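You operate a simulated robot arm through the tools that you are given. There is no shell and no other tool. Be economical: measure what you need, move in short steps, check, and stop when the job is done.

The job below is to be done with a simulated two-armed robot. You get a single attempt, and the scene is never put back.

JOB
Start the empty oven at 165 degrees for 45 minutes.
Fine: lock the door before the steam valve is opened; switch on, set both knobs, start one run.

It is judged by the outcome, as a careful person would: the job done as asked, and still so three seconds after it is handed in. It fails if anything else is knocked over, pushed out of place, dropped, spilled or broken.

ROBOT AND FRAMES
Two 7-joint arms with two-finger parallel grippers on one trunk, on a base that drives. Base frame: it is fixed to the floor where the robot stands at the start and does not move with it; the origin is under the middle of the robot, x ahead of it, y to its left, z up. Lengths are in m, angles in rad, forces in N, time in s.
The left shoulder is at the start at [0.07, 0.13, 1.289], the right one opposite. With the tool pointing down near the work surface each hand reaches from about 0.1 to 0.44 m from the robot's upright axis, wherever it stands, measured 20 degrees to its own side. Places, roughly: door lever [0.5, 0.2, 1]; oven heat knob [0.2, 0.3, 1.2]; oven switch [0.2, 0.3, 0.8]; oven time knob [0.2, 0.3, 1.1]; steam valve [0, 0.6, 1.1]; vent lever [0, 0.4, 1.1]. Payload 1.57 kg a hand.
Tool frame (each hand has its own): the origin (TCP) lies between the finger pads and is the grasp point; the fingertips stand 0.03 m ahead of it; z points along the fingers, y is the line along which they close. Largest opening 0.08 m; finger width 0.017, thickness 0.012; the body of the gripper, 0.04 by 0.082 m, starts 0.08 m behind the TCP.
Orientation is that of the tool frame in the base frame, as a unit quaternion [w, x, y, z]. With the fingers straight down and closing along the base's y, the tool's x points along the base's -x, its y along +y and its z along -z.

CONTROLS
- The arms move only by the tool arm_command. It takes "left_deltas", "right_deltas" or both (then of equal length, played together; a hand with none holds still); each is a list of rows, each an object of numbers (a shift or turn left out is 0, a gripper value left out holds the last): "x", "y", "z": the shift along the tool's x, y, z in mm; "ax", "ay", "az": the turn, a rotation vector about the tool's x, y, z in rad; "hand": the gripper command, from -1 (shut) to 1 (fully open), values between in proportion. In form: [{"x": .., "y": .., "z": .., "ax": .., "ay": .., "az": .., "hand": ..}, ...]. A call has 1 to 20 rows; each row shifts and turns the commanded pose from where the row before left it, along the tool's axes as they then stand. A row lasts 0.2 s, in which the tool goes at most 0.05 m and 0.15 rad; a call with a longer step from one row to the next is refused whole, and so is a gripper value outside its range. A pose out of reach is approached as far as the arm can. The call stops where the force on the tool passes 50 N (or 10 N more than at its start, if that is more) or the arm is blocked; 0.2 s more then pass. Each finger travels about 0.108 m/s and halts on what it meets, pressing with about 38 N; the grip force reading is that of the motor and also rises with nothing between the fingers. The clock runs only during rows and for 0.2 s after the last one: add rows that do not move to give the fingers time. It gives the time, the measured TCP pose, the force on the tool (base axes), the opening and the grip force at its end, in the units of the frame above (readings bear some noise), with the torque about the TCP (base axes, N m) and any sound that the robot's microphone picked up.
- Cameras (640 x 400 px; columns grow to the right, rows downward): "scene" is now at [0.1105, 0.0591, 1.5056]; the picture's right is [0.70, -0.72, 0.00], its down [-0.49, -0.48, -0.73] and it looks along [0.52, 0.51, -0.69] (base axes); focal length 220 px, centre (320, 200). "left" rides on the left gripper at [0.072, 0.006, -0.122] in its tool frame; the picture's right is [-0.09, 1.00, 0.00], its down [-0.84, -0.08, -0.54] and it looks along [-0.54, -0.05, 0.84] (tool axes); focal length 238 px, centre (320, 200). "right" rides on the right gripper at [0.072, -0.007, -0.122] in its tool frame; the picture's right is [0.09, 1.00, 0.00], its down [-0.84, 0.08, -0.54] and it looks along [-0.54, 0.05, 0.84] (tool axes); focal length 238 px, centre (320, 200). There is no depth. A picture from a camera that has moved, and an enlarged one, comes with that camera's place and axes in the base frame and with its lens.
- snapshot(camera): a new picture of that camera. The clock stands still meanwhile.
- raise_lower(by): slides the trunk up (or, below 0, down) by that many m; the arms and the scene camera ride with it, the base frame stays. It gives what a move gives, with no picture.
- base_move(legs): drives the robot by 1 to 6 legs, each [ahead, left, turn to the left] in m, m and rad, along the robot's own axes; the way and the turn of a leg run together, so that a leg with both is an arc; at most 1.5 m and 3.142 rad a leg. The arms and the cameras ride along, it lands a little off, and it stops where it bumps. It gives what a move gives.
- aim_head(pan, tilt): turns the head with the scene camera to pan (to the left, within 1.501 rad either way) and tilt (down, from -0.506 to 1.204), counted from straight ahead of the robot. It gives what a move gives.
- inspect(camera, box): a new picture of the part [left, top, right, bottom] of that camera's present view, enlarged. The clock stands still meanwhile.
- sign_off(): hands the job in; it is judged then, once.

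Work in short steps. Places have to be worked out from the pictures, the camera data and where the tool is seen: move nearer, look again, correct. Check each grasp and each placing, and mend what went wrong. You have 120 turns and 92 pictures in all, those below and enlarged ones among them. Open the grippers and draw the arms clear of the work before you hand the job in, unless the task says otherwise; then end with one line.

The tools are called after "Emit:" as a command line: name --argument value ..., lists and objects as JSON in quotes. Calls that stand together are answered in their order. arm_command: Moves the arms, as the interface text tells. Its arguments: {"type":"object","properties":{"left_deltas":{"type":"array","items":{"type":"object","properties":{"x":{"type":"number"},"y":{"type":"number"},"z":{"type":"number"},"ax":{"type":"number"},"ay":{"type":"number"},"az":{"type":"number"},"hand":{"type":"number"}}}},"right_deltas":{"type":"array","items":{"type":"object","properties":{"x":{"type":"number"},"y":{"type":"number"},"z":{"type":"number"},"ax":{"type":"number"},"ay":{"type":"number"},"az":{"type":"number"},"hand":{"type":"number"}}}}},"required":[]} The other tools are called the same way: raise_lower (by) slides the trunk up or down; base_move (legs) drives the base; aim_head (pan, tilt) turns the head that bears the scene camera; snapshot (camera) takes a picture; inspect (camera, box) takes an enlarged picture of a part of a camera's view; sign_off () hands the job in.

At the start:

```text
time: 0.0
left_ee_pos: [0.1515, 0.1704, 1.3629]
left_orientation: [0.0, 0.0, 1.0, -0.001]
left_contact_force: [0.3, 0.0, -0.4]
left_torque: [-0.02, 0.01, 0.03]
left_gripper_width: 0.08
left_grip_force: 0.1
right_ee_pos: [0.3258, 0.0422, 1.3145]
right_orientation: [0.0, 0.001, 1.0, 0.002]
right_contact_force: [-0.6, 0.4, -0.1]
right_torque: [-0.03, 0.0, -0.01]
right_gripper_width: 0.08
right_grip_force: 0.0
trunk travel left (down, up): [-0.927, 0.013]
robot x, y, heading: [-0.0041, 0.0047, 0.001]
head pan, tilt: [0.77, 0.754]
```

scene: 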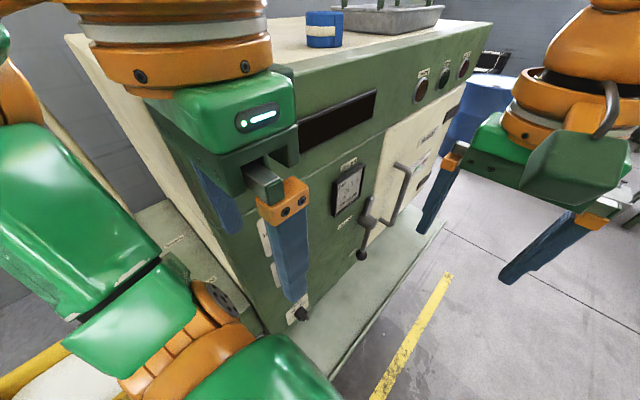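
right: 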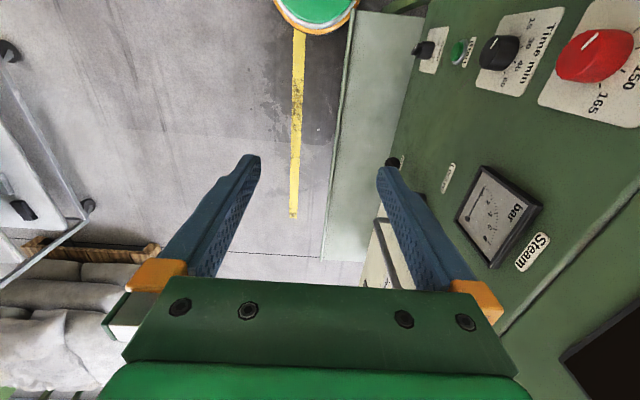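
left: 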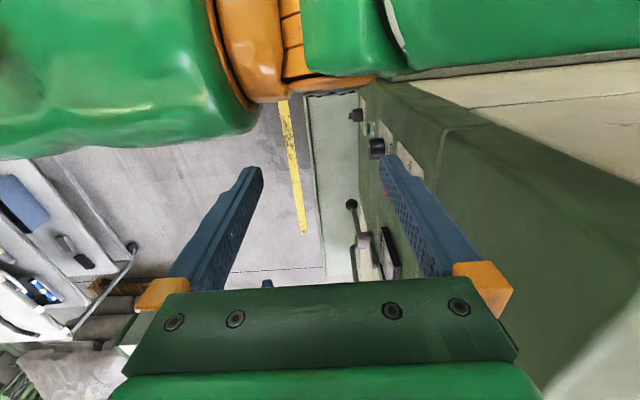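

The oven front seems to face the robot's right (-y), with the knobs visible in the right camera. I take enlarged views to read the labels before moving.

Emit:
inspect --camera "right" --box '[380, 0, 640, 162]'

Emit:
inspect --camera "scene" --box '[240, 50, 500, 330]'

```text
2.46 times, centred on (510, 81) of right
camera zoom: at [0.2546, 0.0354, 1.4365], right [-0.09, 1.0, 0.0], down [0.84, 0.07, 0.54], along [0.54, 0.05, -0.84], focal length 587 px, centre (-148, 493)
```

zoom: 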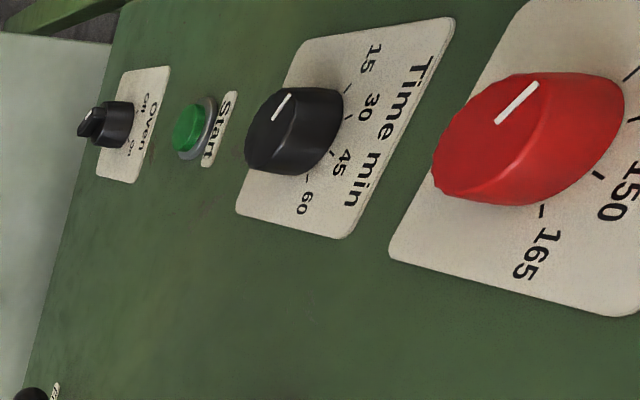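

```text
1.43 times, centred on (370, 190) of scene
camera zoom: at [0.1105, 0.0591, 1.5056], right [0.7, -0.72, 0.0], down [-0.49, -0.48, -0.73], along [0.52, 0.51, -0.69], focal length 314 px, centre (249, 214)
```

zoom: 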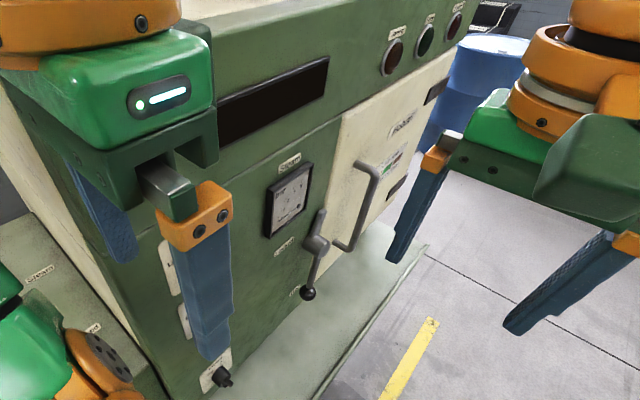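

The switch, green start button, time knob and heat knob are in a column at the left end of the front; the door lever hangs to the right of it. I look around to see the free space before driving to face the oven.

Emit:
aim_head --pan -1.4 --tilt 0.7

Emit:
snapshot --camera "scene"

Emit:
aim_head --pan 1.5 --tilt 0.6

Emit:
snapshot --camera "scene"

```text
time: 2.0
left_ee_pos: [0.151, 0.1714, 1.3637]
left_orientation: [0.0, 0.0, 1.0, -0.001]
left_contact_force: [0.5, -0.4, -0.5]
left_torque: [-0.04, -0.01, 0.03]
left_gripper_width: 0.0799
left_grip_force: 0.1
right_ee_pos: [0.3252, 0.0419, 1.3151]
right_orientation: [0.0, 0.001, 1.0, 0.0]
right_contact_force: [-0.6, 0.3, -0.5]
right_torque: [0.01, 0.0, -0.02]
right_gripper_width: 0.0802
right_grip_force: 0.1
trunk travel left (down, up): [-0.927, 0.013]
robot x, y, heading: [0.001, -0.0025, -0.001]
head pan, tilt: [-1.4, 0.7]
```

```text
86 pictures are left
camera scene: at [0.0658, -0.0822, 1.5102], right [-0.99, -0.17, 0.0], down [-0.11, 0.63, -0.76], along [0.13, -0.75, -0.64], focal length 220 px, centre (320, 200)
```

scene: 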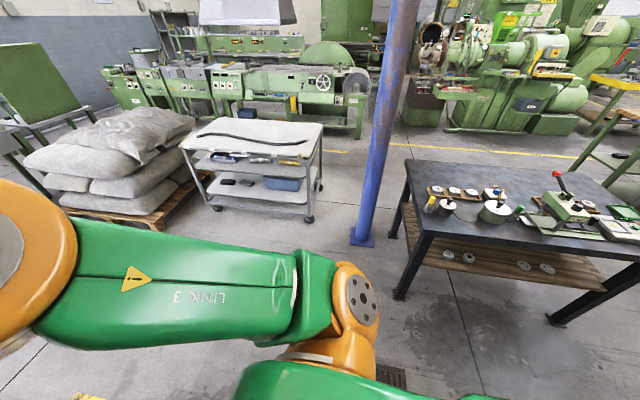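

```text
time: 4.6
left_ee_pos: [0.1511, 0.1688, 1.3634]
left_orientation: [0.0, -0.001, 1.0, -0.001]
left_contact_force: [-0.8, -0.3, 0.6]
left_torque: [0.02, -0.02, -0.02]
left_gripper_width: 0.08
left_grip_force: 0.1
right_ee_pos: [0.3258, 0.0418, 1.3149]
right_orientation: [0.0, 0.0, 1.0, 0.0]
right_contact_force: [-0.6, -0.5, 0.0]
right_torque: [0.0, -0.01, 0.02]
right_gripper_width: 0.08
right_grip_force: 0.2
trunk travel left (down, up): [-0.927, 0.013]
robot x, y, heading: [-0.0032, 0.0032, 0.0]
head pan, tilt: [1.499, 0.6]
```

```text
85 pictures are left
camera scene: at [0.0576, 0.0897, 1.5188], right [1.0, -0.07, 0.0], down [-0.04, -0.56, -0.83], along [0.06, 0.82, -0.57], focal length 220 px, centre (320, 200)
```

scene: 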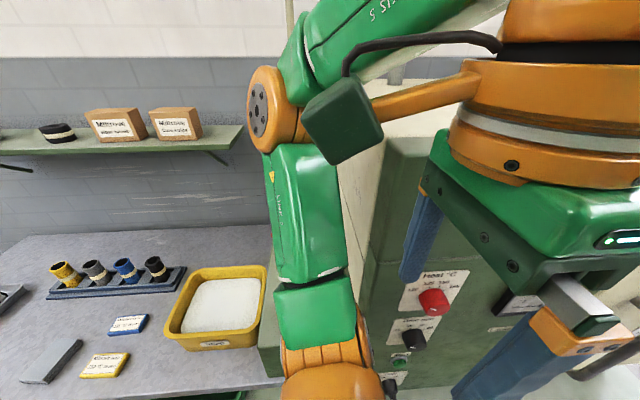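

Floor to the right is clear for about 1.3 m. I back away to the right, then turn to face the oven.

Emit:
base_move --legs '[[0, -0.6, 0], [0.3, 0, 0], [0, 0, 1.571]]'

Emit:
aim_head --pan 0 --tilt 0.45

Emit:
snapshot --camera "scene"

```text
time: 13.4
left_ee_pos: [0.1353, -0.4495, 1.3642]
left_orientation: [0.0, -0.696, 0.718, 0.0]
left_contact_force: [-0.3, -0.2, 0.3]
left_torque: [-0.01, -0.01, -0.03]
left_gripper_width: 0.08
left_grip_force: 0.0
right_ee_pos: [0.2703, -0.2789, 1.3146]
right_orientation: [-0.001, -0.694, 0.72, 0.001]
right_contact_force: [0.9, 0.3, -1.5]
right_torque: [0.0, 0.0, 0.0]
right_gripper_width: 0.0801
right_grip_force: 0.1
trunk travel left (down, up): [-0.927, 0.013]
robot x, y, heading: [0.2976, -0.6073, 1.537]
head pan, tilt: [1.499, 0.6]
```

```text
time: 15.0
left_ee_pos: [0.1346, -0.4514, 1.3633]
left_orientation: [0.001, -0.696, 0.718, -0.001]
left_contact_force: [-0.3, 0.2, -0.1]
left_torque: [0.03, 0.03, -0.02]
left_gripper_width: 0.0801
left_grip_force: 0.0
right_ee_pos: [0.2698, -0.2796, 1.3147]
right_orientation: [-0.001, -0.695, 0.719, 0.001]
right_contact_force: [-0.5, 0.8, -0.3]
right_torque: [-0.01, 0.05, 0.01]
right_gripper_width: 0.0802
right_grip_force: 0.0
trunk travel left (down, up): [-0.927, 0.013]
robot x, y, heading: [0.299, -0.6112, 1.537]
head pan, tilt: [0.0, 0.45]
```

```text
84 pictures are left
camera scene: at [0.3055, -0.4636, 1.5324], right [1.0, -0.03, 0.0], down [-0.01, -0.44, -0.9], along [0.03, 0.9, -0.44], focal length 220 px, centre (320, 200)
```

scene: 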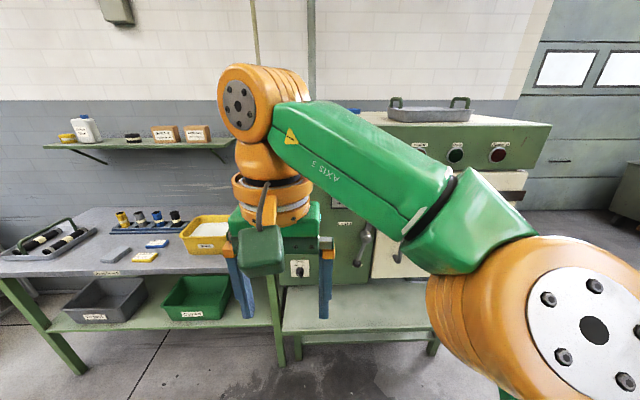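

The right arm blocks the view; I move the right hand to the right, down and forward, and turn its fingers to face the oven.

Emit:
arm_command --right_deltas '[{"y": -45, "x": -20}, {"y": -45, "x": -20}, {"y": -45, "x": -20, "z": 20}, {"y": -45, "x": -20, "z": 20}, {"ay": -0.143, "x": -10}, {"ay": -0.143, "x": -10}, {"ay": -0.143}, {"ay": -0.143}, {"ay": -0.143}, {"ay": -0.143}, {"ay": -0.143}, {"ay": -0.143}, {"ay": -0.143}, {"ay": -0.143}, {"ay": -0.141}]'

Emit:
snapshot --camera "scene"

```text
refused: row 3 steps farther than a row can; nothing moved
```

```text
83 pictures are left
camera scene: at [0.3055, -0.4636, 1.5324], right [1.0, -0.03, 0.0], down [-0.01, -0.44, -0.9], along [0.03, 0.9, -0.44], focal length 220 px, centre (320, 200)
```

scene: 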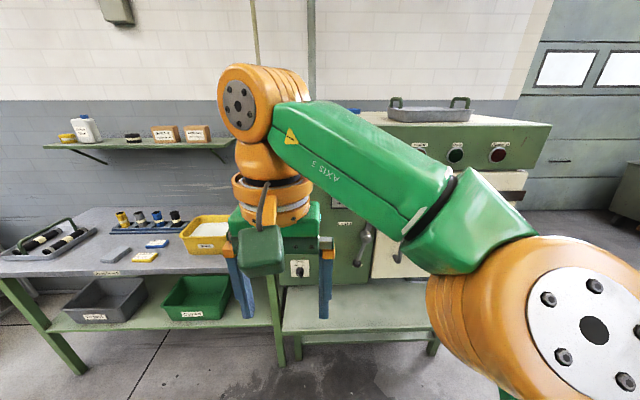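

Row 3 was a touch too long (sum over 50 mm); I resend with smaller steps.

Emit:
arm_command --right_deltas '[{"y": -40, "x": -15, "z": 10}, {"y": -40, "x": -15, "z": 10}, {"y": -40, "x": -15, "z": 10}, {"y": -40, "x": -15, "z": 10}, {"y": -40, "z": 10}, {"ay": -0.143, "x": -10}, {"ay": -0.143, "x": -10}, {"ay": -0.143}, {"ay": -0.143}, {"ay": -0.143}, {"ay": -0.143}, {"ay": -0.143}, {"ay": -0.143}, {"ay": -0.143}, {"ay": -0.143}, {"ay": -0.141}]'

Emit:
snapshot --camera "scene"

```text
time: 18.4
left_ee_pos: [0.1354, -0.4516, 1.3627]
left_orientation: [0.002, -0.696, 0.718, 0.0]
left_contact_force: [0.2, 1.0, -0.7]
left_torque: [0.03, 0.06, 0.04]
left_gripper_width: 0.0799
left_grip_force: 0.1
right_ee_pos: [0.4577, -0.1659, 1.2784]
right_orientation: [0.461, -0.534, 0.544, 0.454]
right_contact_force: [0.1, -0.2, 0.3]
right_torque: [0.0, -0.05, 0.0]
right_gripper_width: 0.0801
right_grip_force: 0.1
right hand out of reach, approached as far as the arm can: row 13, 14, 15, 16
trunk travel left (down, up): [-0.927, 0.013]
robot x, y, heading: [0.2995, -0.6072, 1.543]
head pan, tilt: [0.0, 0.45]
```

```text
82 pictures are left
camera scene: at [0.3055, -0.4643, 1.5325], right [1.0, -0.03, 0.0], down [-0.01, -0.43, -0.9], along [0.03, 0.9, -0.43], focal length 220 px, centre (320, 200)
```

scene: 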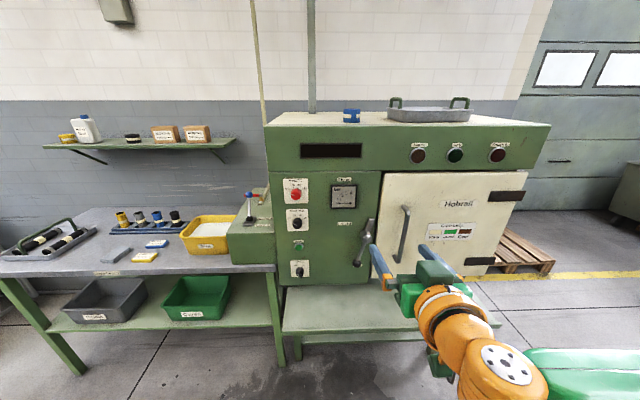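

Excellent view. I inspect the oven front and the side lever in detail.

Emit:
inspect --camera "scene" --box '[225, 165, 385, 290]'

Emit:
inspect --camera "scene" --box '[320, 110, 560, 280]'

Emit:
inspect --camera "scene" --box '[220, 180, 290, 260]'

```text
3.20 times, centred on (305, 228) of scene
camera zoom: at [0.3055, -0.4643, 1.5325], right [1.0, -0.03, 0.0], down [-0.01, -0.43, -0.9], along [0.03, 0.9, -0.43], focal length 704 px, centre (368, 112)
```

zoom: 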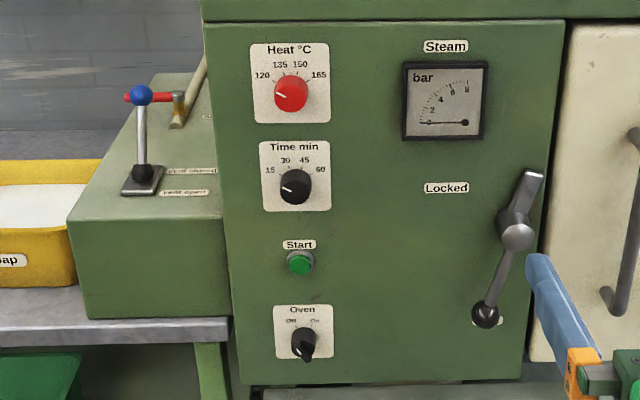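

```text
2.35 times, centred on (440, 195) of scene
camera zoom: at [0.3055, -0.4643, 1.5325], right [1.0, -0.03, 0.0], down [-0.01, -0.43, -0.9], along [0.03, 0.9, -0.43], focal length 517 px, centre (38, 212)
```

zoom: 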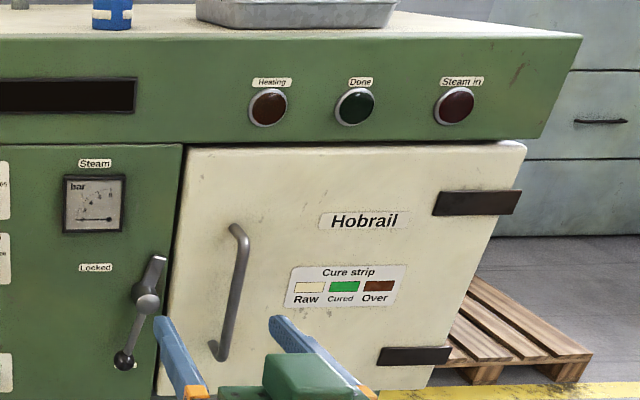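

```text
5.00 times, centred on (255, 220) of scene
camera zoom: at [0.3055, -0.4643, 1.5325], right [1.0, -0.03, 0.0], down [-0.01, -0.43, -0.9], along [0.03, 0.9, -0.43], focal length 1100 px, centre (645, 100)
```

zoom: 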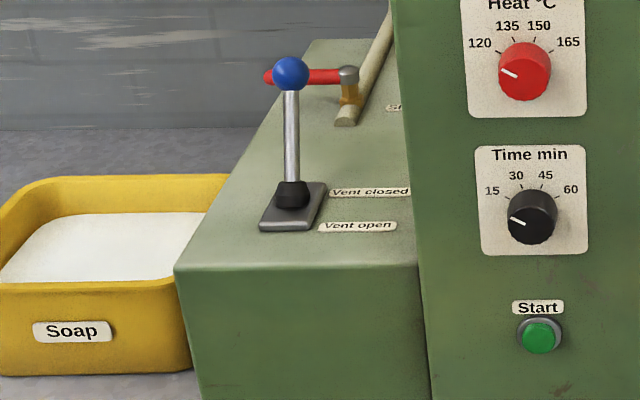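

Knobs and labels are readable: heat knob ≈(0.24,0.26,1.21), time knob ≈(0.24,0.26,1.09), start ≈(0.24,0.28,0.96), switch ≈(0.24,0.265,0.84), lever hub ≈(0.51,0.23,1.03) with ball low at open; "Locked" is to the left. I draw the right hand back/down and drive ahead 0.22.

Emit:
arm_command --right_deltas '[{"z": -40, "x": 20, "hand": -1}, {"z": -40, "x": 25}, {"x": 45}, {"x": 45}, {"x": 45}, {"x": 45}, {}, {}]'

Emit:
base_move --legs '[[0.22, 0, 0.03]]'

Emit:
snapshot --camera "right"

Emit:
snapshot --camera "scene"

```text
time: 20.2
left_ee_pos: [0.1361, -0.45, 1.3631]
left_orientation: [-0.001, -0.696, 0.718, 0.0]
left_contact_force: [-0.1, 0.2, 0.5]
left_torque: [0.03, -0.04, -0.01]
left_gripper_width: 0.0797
left_grip_force: 0.1
right_ee_pos: [0.3778, -0.2114, 1.1132]
right_orientation: [0.461, -0.534, 0.546, 0.452]
right_contact_force: [0.2, -0.1, 0.2]
right_torque: [-0.02, -0.02, -0.05]
right_gripper_width: 0.0
right_grip_force: 21.3
right hand out of reach, approached as far as the arm can: row 1, 2, 3, 4, 5, 6
trunk travel left (down, up): [-0.927, 0.013]
robot x, y, heading: [0.3023, -0.607, 1.541]
head pan, tilt: [0.0, 0.45]
```

```text
time: 21.9
left_ee_pos: [0.1342, -0.2457, 1.3637]
left_orientation: [-0.002, 0.708, -0.706, -0.001]
left_contact_force: [0.3, -1.6, 0.2]
left_torque: [0.02, -0.02, 0.0]
left_gripper_width: 0.0801
left_grip_force: 0.1
right_ee_pos: [0.3671, 0.0034, 1.1149]
right_orientation: [-0.454, 0.543, -0.536, -0.46]
right_contact_force: [0.4, -0.9, 0.9]
right_torque: [0.01, 0.0, -0.03]
right_gripper_width: 0.0
right_grip_force: 21.8
trunk travel left (down, up): [-0.927, 0.013]
robot x, y, heading: [0.3044, -0.3885, 1.573]
head pan, tilt: [0.0, 0.45]
```

```text
78 pictures are left
camera right: at [0.3768, -0.1287, 1.0632], right [-1.0, -0.03, -0.09], down [-0.07, -0.4, 0.91], along [-0.06, 0.92, 0.4], focal length 238 px, centre (320, 200)
```

right: 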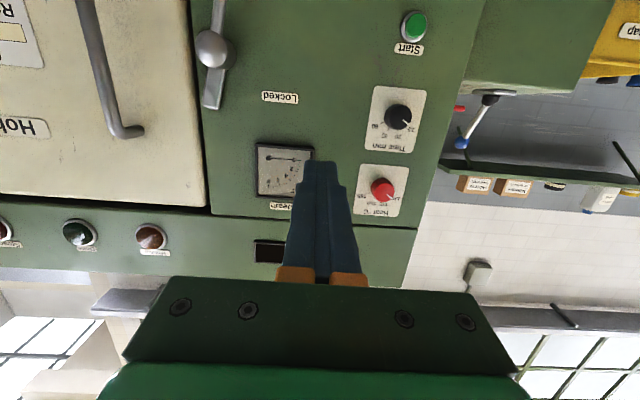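

```text
77 pictures are left
camera scene: at [0.3045, -0.2534, 1.533], right [1.0, 0.0, 0.0], down [0.0, -0.43, -0.9], along [0.0, 0.9, -0.43], focal length 220 px, centre (320, 200)
```

scene: 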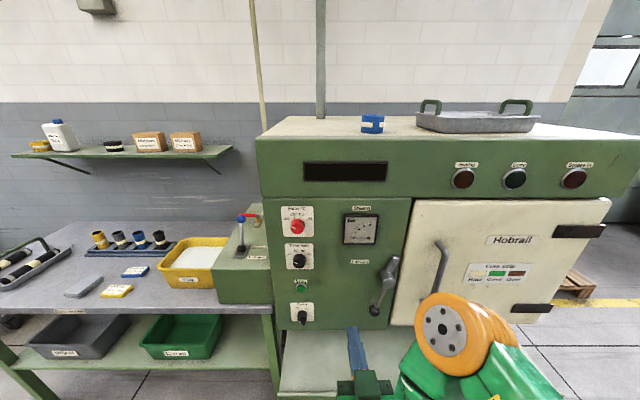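

The hub lies near (0.5,0.23,1.02). I zoom on the lever for accurate estimates.

Emit:
inspect --camera "scene" --box '[340, 240, 440, 340]'

Emit:
inspect --camera "scene" --box '[215, 190, 325, 330]'

```text
4.00 times, centred on (390, 290) of scene
camera zoom: at [0.3045, -0.2534, 1.533], right [1.0, 0.0, 0.0], down [0.0, -0.43, -0.9], along [0.0, 0.9, -0.43], focal length 880 px, centre (40, -160)
```

zoom: 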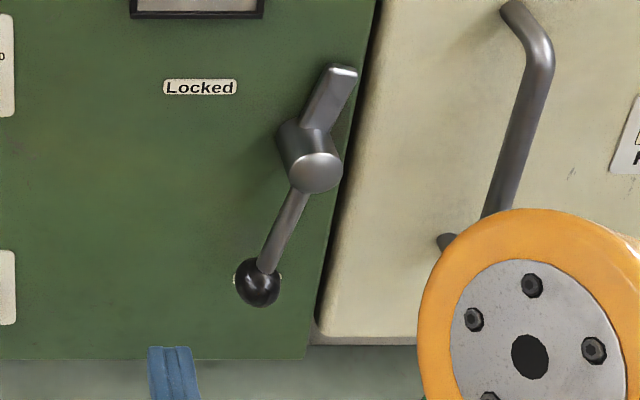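

```text
2.86 times, centred on (270, 260) of scene
camera zoom: at [0.3045, -0.2534, 1.533], right [1.0, 0.0, 0.0], down [0.0, -0.43, -0.9], along [0.0, 0.9, -0.43], focal length 628 px, centre (463, 29)
```

zoom: 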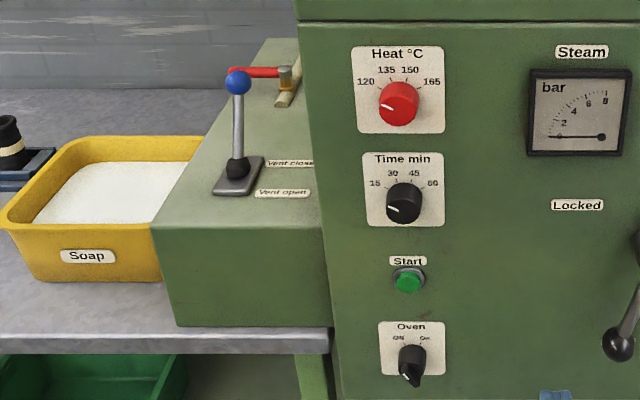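

Lever: hub ≈(0.503,0.215,1.037), ball ≈(0.477,0.225,0.918), shaft to be pushed clockwise (left, then up). I test how the right hand answers: level it, shift right and down.

Emit:
arm_command --right_deltas '[{"y": -40}, {"y": -40}, {"y": -40, "ay": -0.08}, {"y": -30, "ay": -0.08}, {"x": 40}, {"x": 40}, {"x": 40}, {}, {}]'

```text
time: 23.9
left_ee_pos: [0.1334, -0.2397, 1.3625]
left_orientation: [0.0, 0.708, -0.706, 0.0]
left_contact_force: [-0.7, -0.2, -0.5]
left_torque: [0.0, 0.04, -0.01]
left_gripper_width: 0.0803
left_grip_force: 0.1
right_ee_pos: [0.3384, 0.031, 1.1287]
right_orientation: [-0.495, 0.505, -0.501, -0.5]
right_contact_force: [0.0, -0.9, 0.9]
right_torque: [0.02, -0.06, 0.03]
right_gripper_width: 0.0001
right_grip_force: 22.0
right hand out of reach, approached as far as the arm can: row 1, 2, 3, 4, 5, 6, 7
trunk travel left (down, up): [-0.927, 0.013]
robot x, y, heading: [0.304, -0.391, 1.564]
head pan, tilt: [0.0, 0.45]
```

The hand is level, but the arm is at some limit at this height. I lower the trunk so the shoulders are nearer the work height, and pull the hand back a bit to test.

Emit:
raise_lower --by -0.2

Emit:
arm_command --right_deltas '[{"y": -40}, {"y": -40}, {"y": -40}, {}, {}]'

Emit:
snapshot --camera "scene"

```text
time: 26.0
left_ee_pos: [0.1343, -0.2406, 1.1623]
left_orientation: [0.0, 0.708, -0.707, 0.001]
left_contact_force: [-0.3, 0.2, 0.3]
left_torque: [0.04, -0.03, -0.03]
left_gripper_width: 0.0799
left_grip_force: 0.0
right_ee_pos: [0.3376, 0.0312, 0.9277]
right_orientation: [-0.495, 0.505, -0.501, -0.499]
right_contact_force: [0.4, 0.2, 0.0]
right_torque: [0.0, 0.0, -0.04]
right_gripper_width: 0.0
right_grip_force: 21.1
trunk travel left (down, up): [-0.727, 0.213]
robot x, y, heading: [0.3021, -0.3918, 1.572]
head pan, tilt: [0.0, 0.45]
```

```text
time: 27.2
left_ee_pos: [0.1331, -0.24, 1.1627]
left_orientation: [-0.001, 0.708, -0.706, 0.001]
left_contact_force: [-0.8, -0.1, -0.9]
left_torque: [-0.02, 0.02, -0.03]
left_gripper_width: 0.08
left_grip_force: 0.1
right_ee_pos: [0.3806, 0.0285, 0.9812]
right_orientation: [-0.495, 0.505, -0.502, -0.498]
right_contact_force: [0.2, -0.5, -0.5]
right_torque: [-0.03, -0.02, -0.01]
right_gripper_width: 0.0002
right_grip_force: 20.9
right hand out of reach, approached as far as the arm can: row 1, 2, 3
trunk travel left (down, up): [-0.727, 0.213]
robot x, y, heading: [0.3069, -0.3898, 1.569]
head pan, tilt: [0.0, 0.45]
```

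```text
74 pictures are left
camera scene: at [0.3044, -0.2477, 1.3324], right [1.0, 0.0, 0.0], down [0.0, -0.44, -0.9], along [0.0, 0.9, -0.44], focal length 220 px, centre (320, 200)
```

scene: 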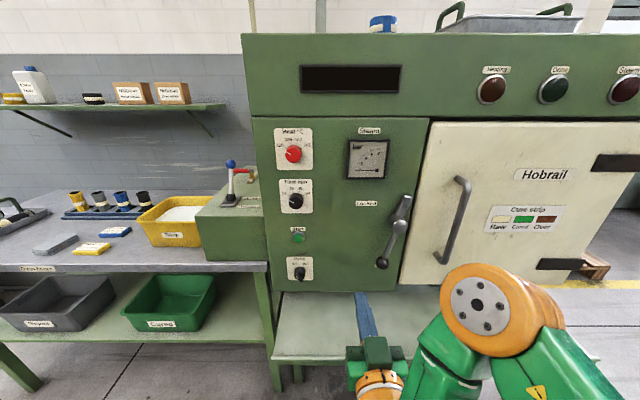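

Still limited; the arm looks folded rather than stretched. I test going forward and to the right.

Emit:
arm_command --right_deltas '[{"z": 30}, {"z": 30}, {"z": 30}, {"y": -40}, {"y": -40}, {}, {}]'

```text
time: 28.8
left_ee_pos: [0.1349, -0.2404, 1.1642]
left_orientation: [0.0, -0.707, 0.707, -0.001]
left_contact_force: [0.1, 0.6, 0.4]
left_torque: [0.01, 0.02, 0.0]
left_gripper_width: 0.0799
left_grip_force: 0.1
right_ee_pos: [0.3783, 0.0963, 1.0211]
right_orientation: [-0.494, 0.505, -0.502, -0.498]
right_contact_force: [0.3, -0.2, -0.5]
right_torque: [0.01, 0.0, 0.01]
right_gripper_width: 0.0
right_grip_force: 21.1
right hand out of reach, approached as far as the arm can: row 1, 2, 3, 4, 5
trunk travel left (down, up): [-0.727, 0.213]
robot x, y, heading: [0.3043, -0.3902, 1.57]
head pan, tilt: [0.0, 0.45]
```

Possibly the commanded pose has run ahead of the measured one (too far right/down). I command left and up and see whether it becomes reachable.

Emit:
arm_command --right_deltas '[{"y": 30, "x": -30}, {"y": 30, "x": -30}, {"y": 30, "x": -30}, {"y": 30, "x": -30}, {}, {}]'

```text
time: 30.2
left_ee_pos: [0.1326, -0.2402, 1.1633]
left_orientation: [0.0, 0.708, -0.706, 0.0]
left_contact_force: [-0.6, -1.0, -0.2]
left_torque: [0.0, 0.02, 0.0]
left_gripper_width: 0.08
left_grip_force: 0.1
right_ee_pos: [0.2612, 0.0956, 1.1394]
right_orientation: [-0.494, 0.505, -0.5, -0.5]
right_contact_force: [0.4, 0.5, 0.9]
right_torque: [0.04, 0.01, -0.01]
right_gripper_width: 0.0
right_grip_force: 21.5
trunk travel left (down, up): [-0.727, 0.213]
robot x, y, heading: [0.3031, -0.3894, 1.573]
head pan, tilt: [0.0, 0.45]
```

Moves are tracked from the clamped pose, and the hand is reachable when at or above shoulder height. I lower the trunk 0.25 more and move the hand right.

Emit:
raise_lower --by -0.25

Emit:
arm_command --right_deltas '[{"y": -40, "x": -10}, {"y": -40, "x": -10}, {"y": -40, "x": -10}, {"y": -40, "x": -10}, {"y": -40, "x": -10}, {"y": -40, "x": -10}, {}]'

```text
time: 32.8
left_ee_pos: [0.1333, -0.2403, 0.9119]
left_orientation: [0.0, 0.708, -0.706, 0.001]
left_contact_force: [0.1, 0.3, -0.3]
left_torque: [0.01, 0.0, 0.04]
left_gripper_width: 0.0801
left_grip_force: 0.0
right_ee_pos: [0.2614, 0.0967, 0.8894]
right_orientation: [-0.494, 0.505, -0.501, -0.5]
right_contact_force: [-0.3, 0.2, 0.0]
right_torque: [0.0, -0.01, -0.03]
right_gripper_width: 0.0
right_grip_force: 21.3
trunk travel left (down, up): [-0.477, 0.463]
robot x, y, heading: [0.3022, -0.3912, 1.572]
head pan, tilt: [0.0, 0.45]
```

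```text
time: 34.4
left_ee_pos: [0.1328, -0.24, 0.9121]
left_orientation: [-0.002, 0.708, -0.706, 0.001]
left_contact_force: [0.3, 0.2, 0.1]
left_torque: [0.02, 0.0, -0.02]
left_gripper_width: 0.0798
left_grip_force: 0.2
right_ee_pos: [0.5006, 0.0987, 0.9492]
right_orientation: [-0.495, 0.505, -0.499, -0.5]
right_contact_force: [0.3, 0.0, -0.6]
right_torque: [0.02, -0.04, 0.01]
right_gripper_width: 0.0
right_grip_force: 21.8
trunk travel left (down, up): [-0.477, 0.463]
robot x, y, heading: [0.3014, -0.3914, 1.576]
head pan, tilt: [0.0, 0.45]
```

Now reachable. I look from both cameras before approaching the lever.

Emit:
snapshot --camera "right"

Emit:
inspect --camera "scene" --box '[240, 60, 480, 260]'

```text
73 pictures are left
camera right: at [0.5085, -0.023, 0.8784], right [-1.0, -0.01, -0.09], down [-0.07, -0.53, 0.84], along [-0.06, 0.85, 0.53], focal length 238 px, centre (320, 200)
```

right: 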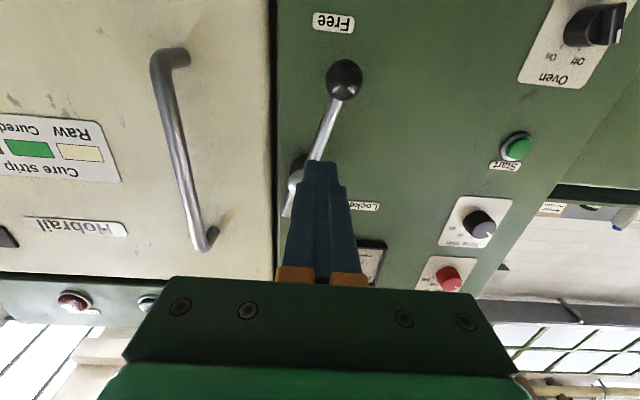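

```text
2.00 times, centred on (360, 160) of scene
camera zoom: at [0.304, -0.2476, 1.0824], right [1.0, 0.0, 0.0], down [0.0, -0.44, -0.9], along [0.0, 0.9, -0.44], focal length 440 px, centre (240, 280)
```

zoom: 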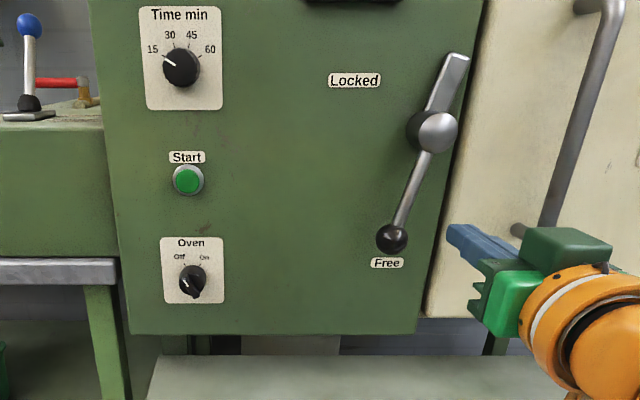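

Lever: hub (0.503, 1.02), ball (0.478,0.228,0.901), "Free" below and "Locked" to the left. I go to x≈0.537, z≈0.934, then forward to y≈0.21 beside the shaft.

Emit:
arm_command --right_deltas '[{"y": -37, "x": 15}, {"z": 40}, {"z": 40}, {"z": 30}, {}]'

Emit:
snapshot --camera "right"

Emit:
inspect --camera "scene" --box '[320, 80, 480, 240]'

```text
time: 35.6
left_ee_pos: [0.1346, -0.2402, 0.9126]
left_orientation: [0.0, 0.708, -0.706, 0.0]
left_contact_force: [0.2, -0.6, -0.3]
left_torque: [0.02, -0.01, 0.0]
left_gripper_width: 0.0804
left_grip_force: 0.1
right_ee_pos: [0.5374, 0.2104, 0.934]
right_orientation: [-0.495, 0.505, -0.5, -0.5]
right_contact_force: [-0.8, 0.2, 0.3]
right_torque: [0.0, -0.01, -0.02]
right_gripper_width: 0.0
right_grip_force: 21.5
trunk travel left (down, up): [-0.477, 0.463]
robot x, y, heading: [0.3056, -0.3888, 1.569]
head pan, tilt: [0.0, 0.45]
```

```text
71 pictures are left
camera right: at [0.5466, 0.0892, 0.8627], right [-1.0, -0.01, -0.09], down [-0.07, -0.53, 0.84], along [-0.06, 0.85, 0.53], focal length 238 px, centre (320, 200)
```

right: 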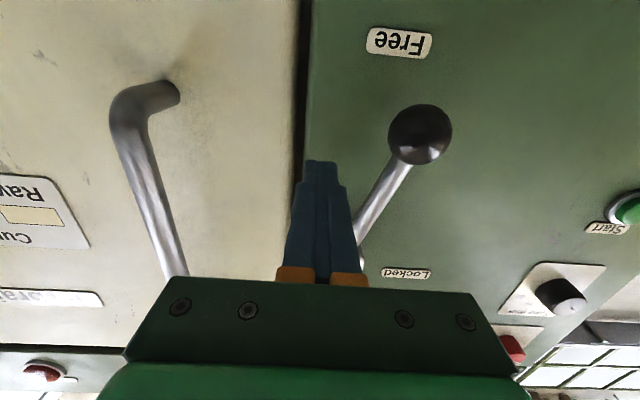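

```text
2.50 times, centred on (400, 160) of scene
camera zoom: at [0.3047, -0.248, 1.0824], right [1.0, 0.0, 0.0], down [0.0, -0.43, -0.9], along [0.0, 0.9, -0.43], focal length 550 px, centre (120, 300)
```

zoom: 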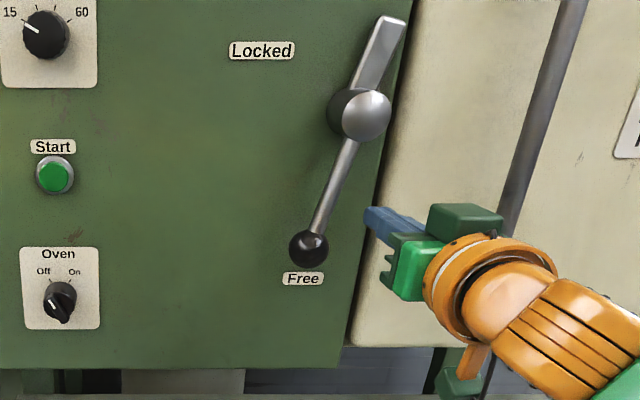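

The finger is right of the shaft. I push along the arc in steps, up to about half of the throw.

Emit:
arm_command --right_deltas '[{"y": 13, "x": 3}, {"y": 13, "x": 3}, {"y": 12}, {"y": 12, "x": -1}, {"y": 12, "x": -3}, {"y": 11, "x": -4}, {"y": 10, "x": -6}, {"y": 10, "x": -7}, {"y": 8, "x": -9}, {"y": 8, "x": -9}]'

Emit:
inspect --camera "scene" --box '[320, 80, 480, 240]'

```text
time: 37.8
left_ee_pos: [0.1321, -0.24, 0.9131]
left_orientation: [0.0, 0.708, -0.707, 0.0]
left_contact_force: [-0.2, 0.5, -0.3]
left_torque: [0.01, -0.02, 0.0]
left_gripper_width: 0.0802
left_grip_force: 0.0
right_ee_pos: [0.4295, 0.2089, 0.9661]
right_orientation: [-0.495, 0.505, -0.501, -0.5]
right_contact_force: [-0.2, -0.3, -0.4]
right_torque: [0.01, 0.02, -0.07]
right_gripper_width: 0.0
right_grip_force: 21.1
trunk travel left (down, up): [-0.477, 0.463]
robot x, y, heading: [0.3064, -0.3897, 1.572]
head pan, tilt: [0.0, 0.45]
```

```text
2.50 times, centred on (400, 160) of scene
camera zoom: at [0.3045, -0.2476, 1.0824], right [1.0, 0.0, 0.0], down [0.0, -0.44, -0.9], along [0.0, 0.9, -0.44], focal length 550 px, centre (120, 300)
```

zoom: 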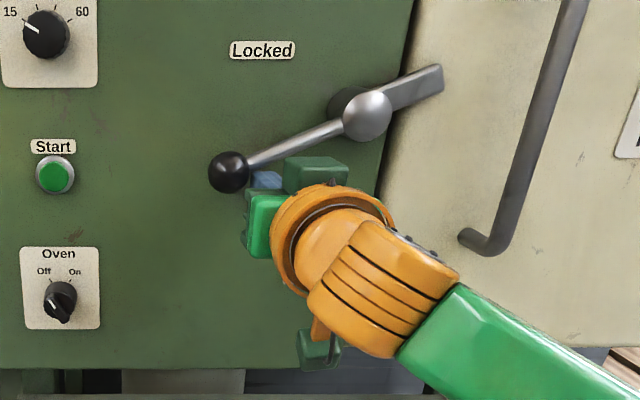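

The lever follows. I continue along the arc up toward "Locked", in small steps that stop on resistance.

Emit:
arm_command --right_deltas '[{"y": 6, "x": -10}, {"y": 6, "x": -11}, {"y": 3, "x": -12}, {"y": 2, "x": -12}, {"y": 0, "x": -12}, {"y": -1, "x": -12}, {"y": -2, "x": -8}, {"y": -2, "x": -7}]'

Emit:
inspect --camera "scene" --box '[320, 60, 480, 220]'

```text
time: 39.0
left_ee_pos: [0.1363, -0.2382, 0.913]
left_orientation: [-0.002, -0.707, 0.707, -0.001]
left_contact_force: [0.0, 0.3, 0.1]
left_torque: [0.01, -0.04, -0.01]
left_gripper_width: 0.0801
left_grip_force: 0.1
right_ee_pos: [0.4169, 0.2139, 1.0049]
right_orientation: [0.489, -0.509, 0.51, 0.491]
right_contact_force: [4.7, -0.9, -13.9]
right_torque: [-0.26, -0.01, -0.27]
right_gripper_width: 0.0
right_grip_force: 21.7
trunk travel left (down, up): [-0.477, 0.463]
robot x, y, heading: [0.3061, -0.3959, 1.569]
head pan, tilt: [0.0, 0.45]
stopped in row 5 (right hand): the force on the tool passed its limit at 65 N (the readings are from after the stop); the commanded pose is now the measured one
```

```text
2.50 times, centred on (400, 140) of scene
camera zoom: at [0.3071, -0.2448, 1.082], right [1.0, 0.0, 0.0], down [0.0, -0.44, -0.9], along [0.0, 0.9, -0.44], focal length 550 px, centre (120, 350)
```

zoom: 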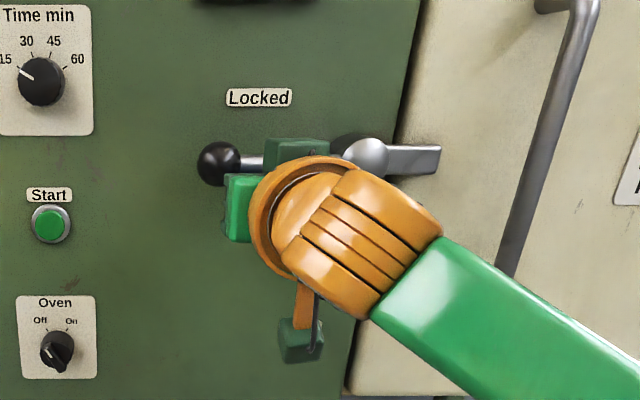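

The lever is horizontal and came up against a firm stop (65 N) under "Locked". I ease off, draw back, and view it without the hand.

Emit:
arm_command --right_deltas '[{"x": 20}, {"z": -40}, {"z": -40}, {"z": -40}, {"y": -45}, {"y": -45}, {"y": -45}, {"y": -45}, {}]'

Emit:
snapshot --camera "scene"

Emit:
inspect --camera "scene" --box '[200, 40, 400, 240]'

```text
time: 41.0
left_ee_pos: [0.1338, -0.2408, 0.9125]
left_orientation: [-0.001, 0.707, -0.707, 0.0]
left_contact_force: [-0.2, 0.4, 0.3]
left_torque: [-0.01, -0.03, 0.02]
left_gripper_width: 0.08
left_grip_force: 0.0
right_ee_pos: [0.5922, 0.091, 0.9926]
right_orientation: [-0.491, 0.509, -0.506, -0.494]
right_contact_force: [0.1, -0.4, -1.0]
right_torque: [-0.01, 0.04, 0.01]
right_gripper_width: 0.0
right_grip_force: 21.2
trunk travel left (down, up): [-0.477, 0.463]
robot x, y, heading: [0.3033, -0.3924, 1.57]
head pan, tilt: [0.0, 0.45]
```

```text
67 pictures are left
camera scene: at [0.3043, -0.248, 1.0824], right [1.0, 0.0, 0.0], down [0.0, -0.44, -0.9], along [0.0, 0.9, -0.44], focal length 220 px, centre (320, 200)
```

scene: 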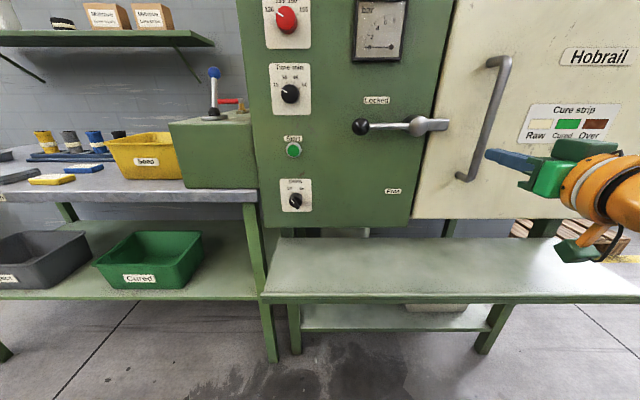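

```text
2.00 times, centred on (300, 140) of scene
camera zoom: at [0.3043, -0.248, 1.0824], right [1.0, 0.0, 0.0], down [0.0, -0.44, -0.9], along [0.0, 0.9, -0.44], focal length 440 px, centre (360, 320)
```

zoom: 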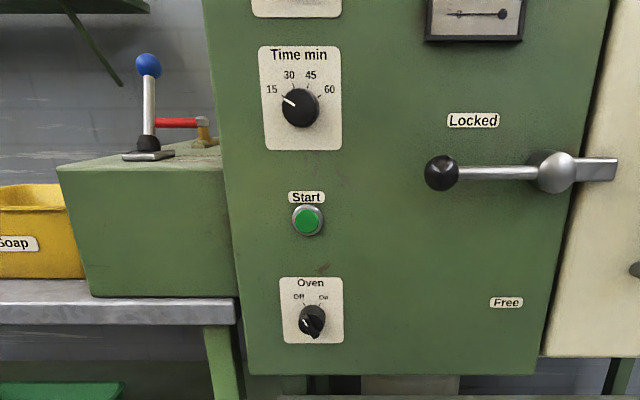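

The lever is horizontal at "Locked", and the vent lever leans back toward "Vent closed". The steam valve pivot is at ≈(0.03,0.60,1.05), handle pointing −x across the pipe. Next I check how close the base can go, and look at the valve from above with the trunk raised.

Emit:
aim_head --pan 0.2 --tilt 1.2

Emit:
snapshot --camera "scene"

Emit:
raise_lower --by 0.46

Emit:
aim_head --pan 0.35 --tilt 0.5

Emit:
inspect --camera "scene" --box '[220, 130, 420, 290]'

```text
time: 42.1
left_ee_pos: [0.1334, -0.2412, 0.9129]
left_orientation: [-0.001, 0.707, -0.707, 0.001]
left_contact_force: [-1.0, -0.3, 0.6]
left_torque: [-0.02, 0.01, 0.0]
left_gripper_width: 0.0798
left_grip_force: 0.0
right_ee_pos: [0.5931, 0.0901, 0.993]
right_orientation: [-0.491, 0.509, -0.506, -0.494]
right_contact_force: [-0.3, -0.3, 0.2]
right_torque: [-0.04, 0.02, -0.02]
right_gripper_width: 0.0003
right_grip_force: 21.2
trunk travel left (down, up): [-0.477, 0.463]
robot x, y, heading: [0.3073, -0.3918, 1.57]
head pan, tilt: [0.201, 1.201]
```

```text
65 pictures are left
camera scene: at [0.2936, -0.2851, 1.0243], right [0.98, 0.2, 0.0], down [0.19, -0.91, -0.36], along [-0.07, 0.36, -0.93], focal length 220 px, centre (320, 200)
```

scene: 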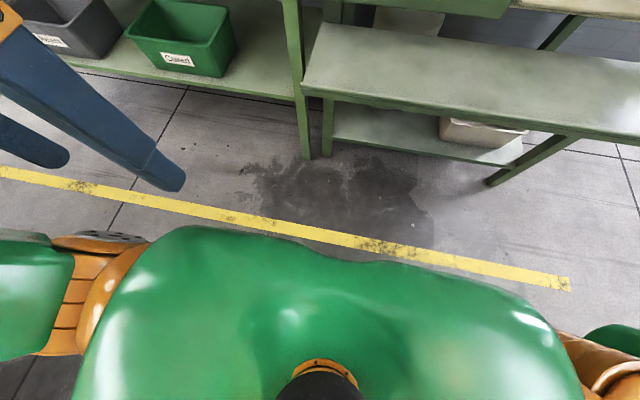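

```text
refused: 0.46 is not a number from -0.4 to 0.4
```

```text
time: 43.1
left_ee_pos: [0.1336, -0.2411, 0.9129]
left_orientation: [0.0, -0.707, 0.707, -0.001]
left_contact_force: [-0.7, -0.4, -0.5]
left_torque: [0.03, 0.0, -0.04]
left_gripper_width: 0.0798
left_grip_force: 0.1
right_ee_pos: [0.5933, 0.0901, 0.9923]
right_orientation: [-0.49, 0.51, -0.506, -0.494]
right_contact_force: [0.8, 0.4, -0.2]
right_torque: [0.02, 0.02, -0.01]
right_gripper_width: 0.0002
right_grip_force: 21.8
trunk travel left (down, up): [-0.477, 0.463]
robot x, y, heading: [0.3077, -0.3888, 1.571]
head pan, tilt: [0.351, 0.499]
```

```text
2.50 times, centred on (320, 210) of scene
camera zoom: at [0.2736, -0.2546, 1.0778], right [0.94, 0.34, 0.0], down [0.16, -0.45, -0.88], along [-0.3, 0.82, -0.48], focal length 550 px, centre (320, 175)
```

zoom: 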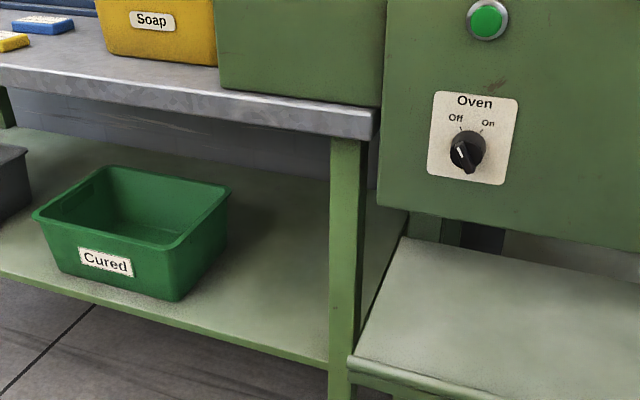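

Legs and shelf front are at y≥0.3, so the base can go up to about y≈−0.1. I raise the trunk, fold the right hand back (fingers down), and turn the left hand forward.

Emit:
raise_lower --by 0.4

Emit:
arm_command --right_deltas '[{"ay": 0.143}, {"ay": 0.143}, {"ay": 0.143}, {"ay": 0.143}, {"ay": 0.143}, {"ay": 0.143}, {"ay": 0.143}, {"ay": 0.143}, {"ay": 0.143}, {"ay": 0.143}, {"ay": 0.141}, {"x": 45}, {"x": 45}, {"x": 45}, {"x": 45}, {"x": 20}, {}]' --left_deltas '[{"x": -45, "hand": -1}, {"x": -45}, {"x": -45}, {"x": -45}, {"x": -45}, {"x": -45, "ay": -0.143}, {"ay": -0.143}, {"ay": -0.143}, {"ay": -0.143}, {"ay": -0.143}, {"ay": -0.143}, {"ay": -0.143}, {"ay": -0.143}, {"ay": -0.143}, {"ay": -0.143}, {"ay": -0.141}, {}]'

Emit:
snapshot --camera "scene"

```text
time: 47.0
left_ee_pos: [0.1342, -0.242, 1.313]
left_orientation: [-0.001, 0.707, -0.707, 0.0]
left_contact_force: [-0.6, 0.0, -0.7]
left_torque: [0.01, 0.03, 0.01]
left_gripper_width: 0.0799
left_grip_force: 0.1
right_ee_pos: [0.5916, 0.0904, 1.3931]
right_orientation: [-0.49, 0.509, -0.505, -0.495]
right_contact_force: [-0.7, -0.5, -0.1]
right_torque: [-0.05, 0.0, -0.02]
right_gripper_width: 0.0
right_grip_force: 21.1
trunk travel left (down, up): [-0.877, 0.063]
robot x, y, heading: [0.3023, -0.3911, 1.572]
head pan, tilt: [0.351, 0.499]
```

```text
time: 50.6
left_ee_pos: [0.108, 0.0478, 1.3052]
left_orientation: [-0.5, 0.502, -0.498, -0.5]
left_contact_force: [0.2, -0.1, 0.7]
left_torque: [0.01, 0.03, -0.02]
left_gripper_width: 0.0
left_grip_force: 21.2
left hand out of reach, approached as far as the arm can: row 3, 4, 5, 6, 14, 15, 16
right_ee_pos: [0.5229, -0.188, 1.2514]
right_orientation: [0.011, 0.709, -0.705, 0.012]
right_contact_force: [0.0, -0.6, 0.5]
right_torque: [0.01, -0.01, 0.0]
right_gripper_width: 0.0
right_grip_force: 21.5
right hand out of reach, approached as far as the arm can: row 5, 6, 7, 8, 9, 10, 11, 14, 15, 16
trunk travel left (down, up): [-0.877, 0.063]
robot x, y, heading: [0.3016, -0.3944, 1.575]
head pan, tilt: [0.351, 0.499]
```

```text
63 pictures are left
camera scene: at [0.2735, -0.2544, 1.4779], right [0.94, 0.34, 0.0], down [0.16, -0.45, -0.88], along [-0.3, 0.82, -0.48], focal length 220 px, centre (320, 200)
```

scene: 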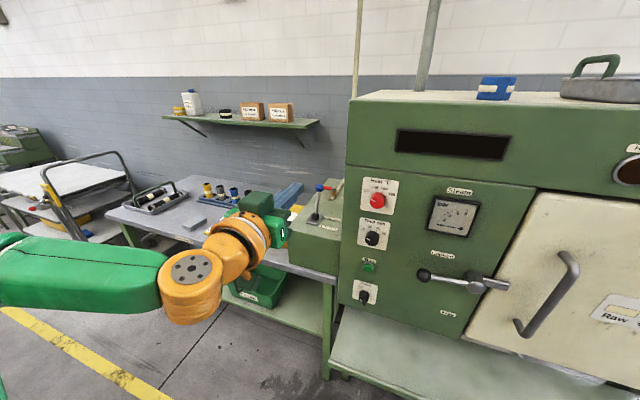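

Left hand is level at z 1.3. I drive 0.2 left and 0.25 ahead to get near the valve, then look.

Emit:
base_move --legs '[[0, 0.2, 0], [0.22, 0, 0]]'

Emit:
aim_head --pan 0.1 --tilt 0.6

Emit:
snapshot --camera "scene"

```text
time: 53.5
left_ee_pos: [-0.0897, 0.2694, 1.3069]
left_orientation: [0.502, -0.498, 0.501, 0.499]
left_contact_force: [-0.1, -0.8, 0.2]
left_torque: [-0.02, 0.02, 0.03]
left_gripper_width: 0.0
left_grip_force: 21.2
right_ee_pos: [0.3247, 0.0329, 1.2532]
right_orientation: [0.01, 0.709, -0.705, 0.01]
right_contact_force: [-0.2, 0.0, 0.1]
right_torque: [0.04, 0.0, -0.02]
right_gripper_width: 0.0
right_grip_force: 21.2
trunk travel left (down, up): [-0.877, 0.063]
robot x, y, heading: [0.1058, -0.1667, 1.568]
head pan, tilt: [0.351, 0.499]
```

```text
time: 54.2
left_ee_pos: [-0.0902, 0.273, 1.305]
left_orientation: [0.501, -0.5, 0.501, 0.499]
left_contact_force: [0.0, -0.1, 0.2]
left_torque: [-0.03, 0.02, -0.01]
left_gripper_width: 0.0001
left_grip_force: 21.0
right_ee_pos: [0.3238, 0.0366, 1.2525]
right_orientation: [0.011, 0.709, -0.705, 0.011]
right_contact_force: [-0.3, -0.2, 0.2]
right_torque: [-0.02, 0.01, -0.04]
right_gripper_width: 0.0
right_grip_force: 21.7
trunk travel left (down, up): [-0.877, 0.063]
robot x, y, heading: [0.102, -0.1687, 1.572]
head pan, tilt: [0.099, 0.6]
```

```text
62 pictures are left
camera scene: at [0.0972, -0.0271, 1.4689], right [1.0, 0.1, 0.0], down [0.05, -0.56, -0.83], along [-0.08, 0.82, -0.56], focal length 220 px, centre (320, 200)
```

scene: 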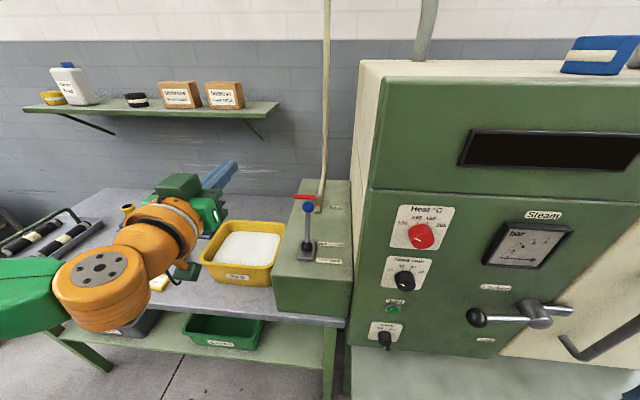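

Emit:
inspect --camera "scene" --box '[260, 170, 360, 280]'

Emit:
inspect --camera "scene" --box '[360, 190, 470, 360]'

```text
3.64 times, centred on (310, 225) of scene
camera zoom: at [0.0972, -0.0271, 1.4689], right [1.0, 0.1, 0.0], down [0.05, -0.56, -0.83], along [-0.08, 0.82, -0.56], focal length 800 px, centre (356, 109)
```

zoom: 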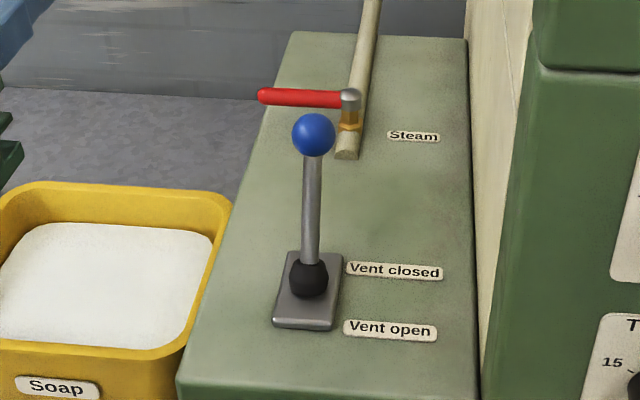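

```text
2.35 times, centred on (415, 275) of scene
camera zoom: at [0.0972, -0.0271, 1.4689], right [1.0, 0.1, 0.0], down [0.05, -0.56, -0.83], along [-0.08, 0.82, -0.56], focal length 517 px, centre (96, 24)
```

zoom: 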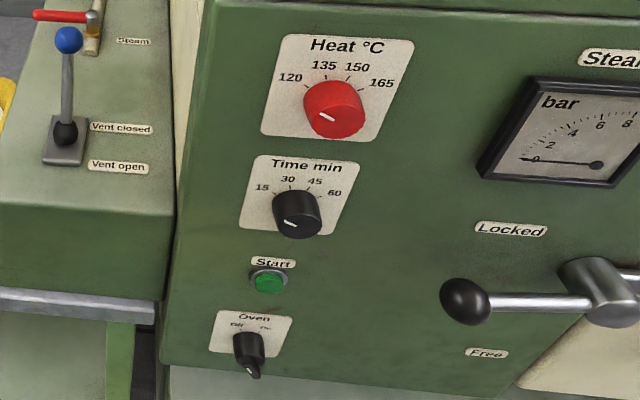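

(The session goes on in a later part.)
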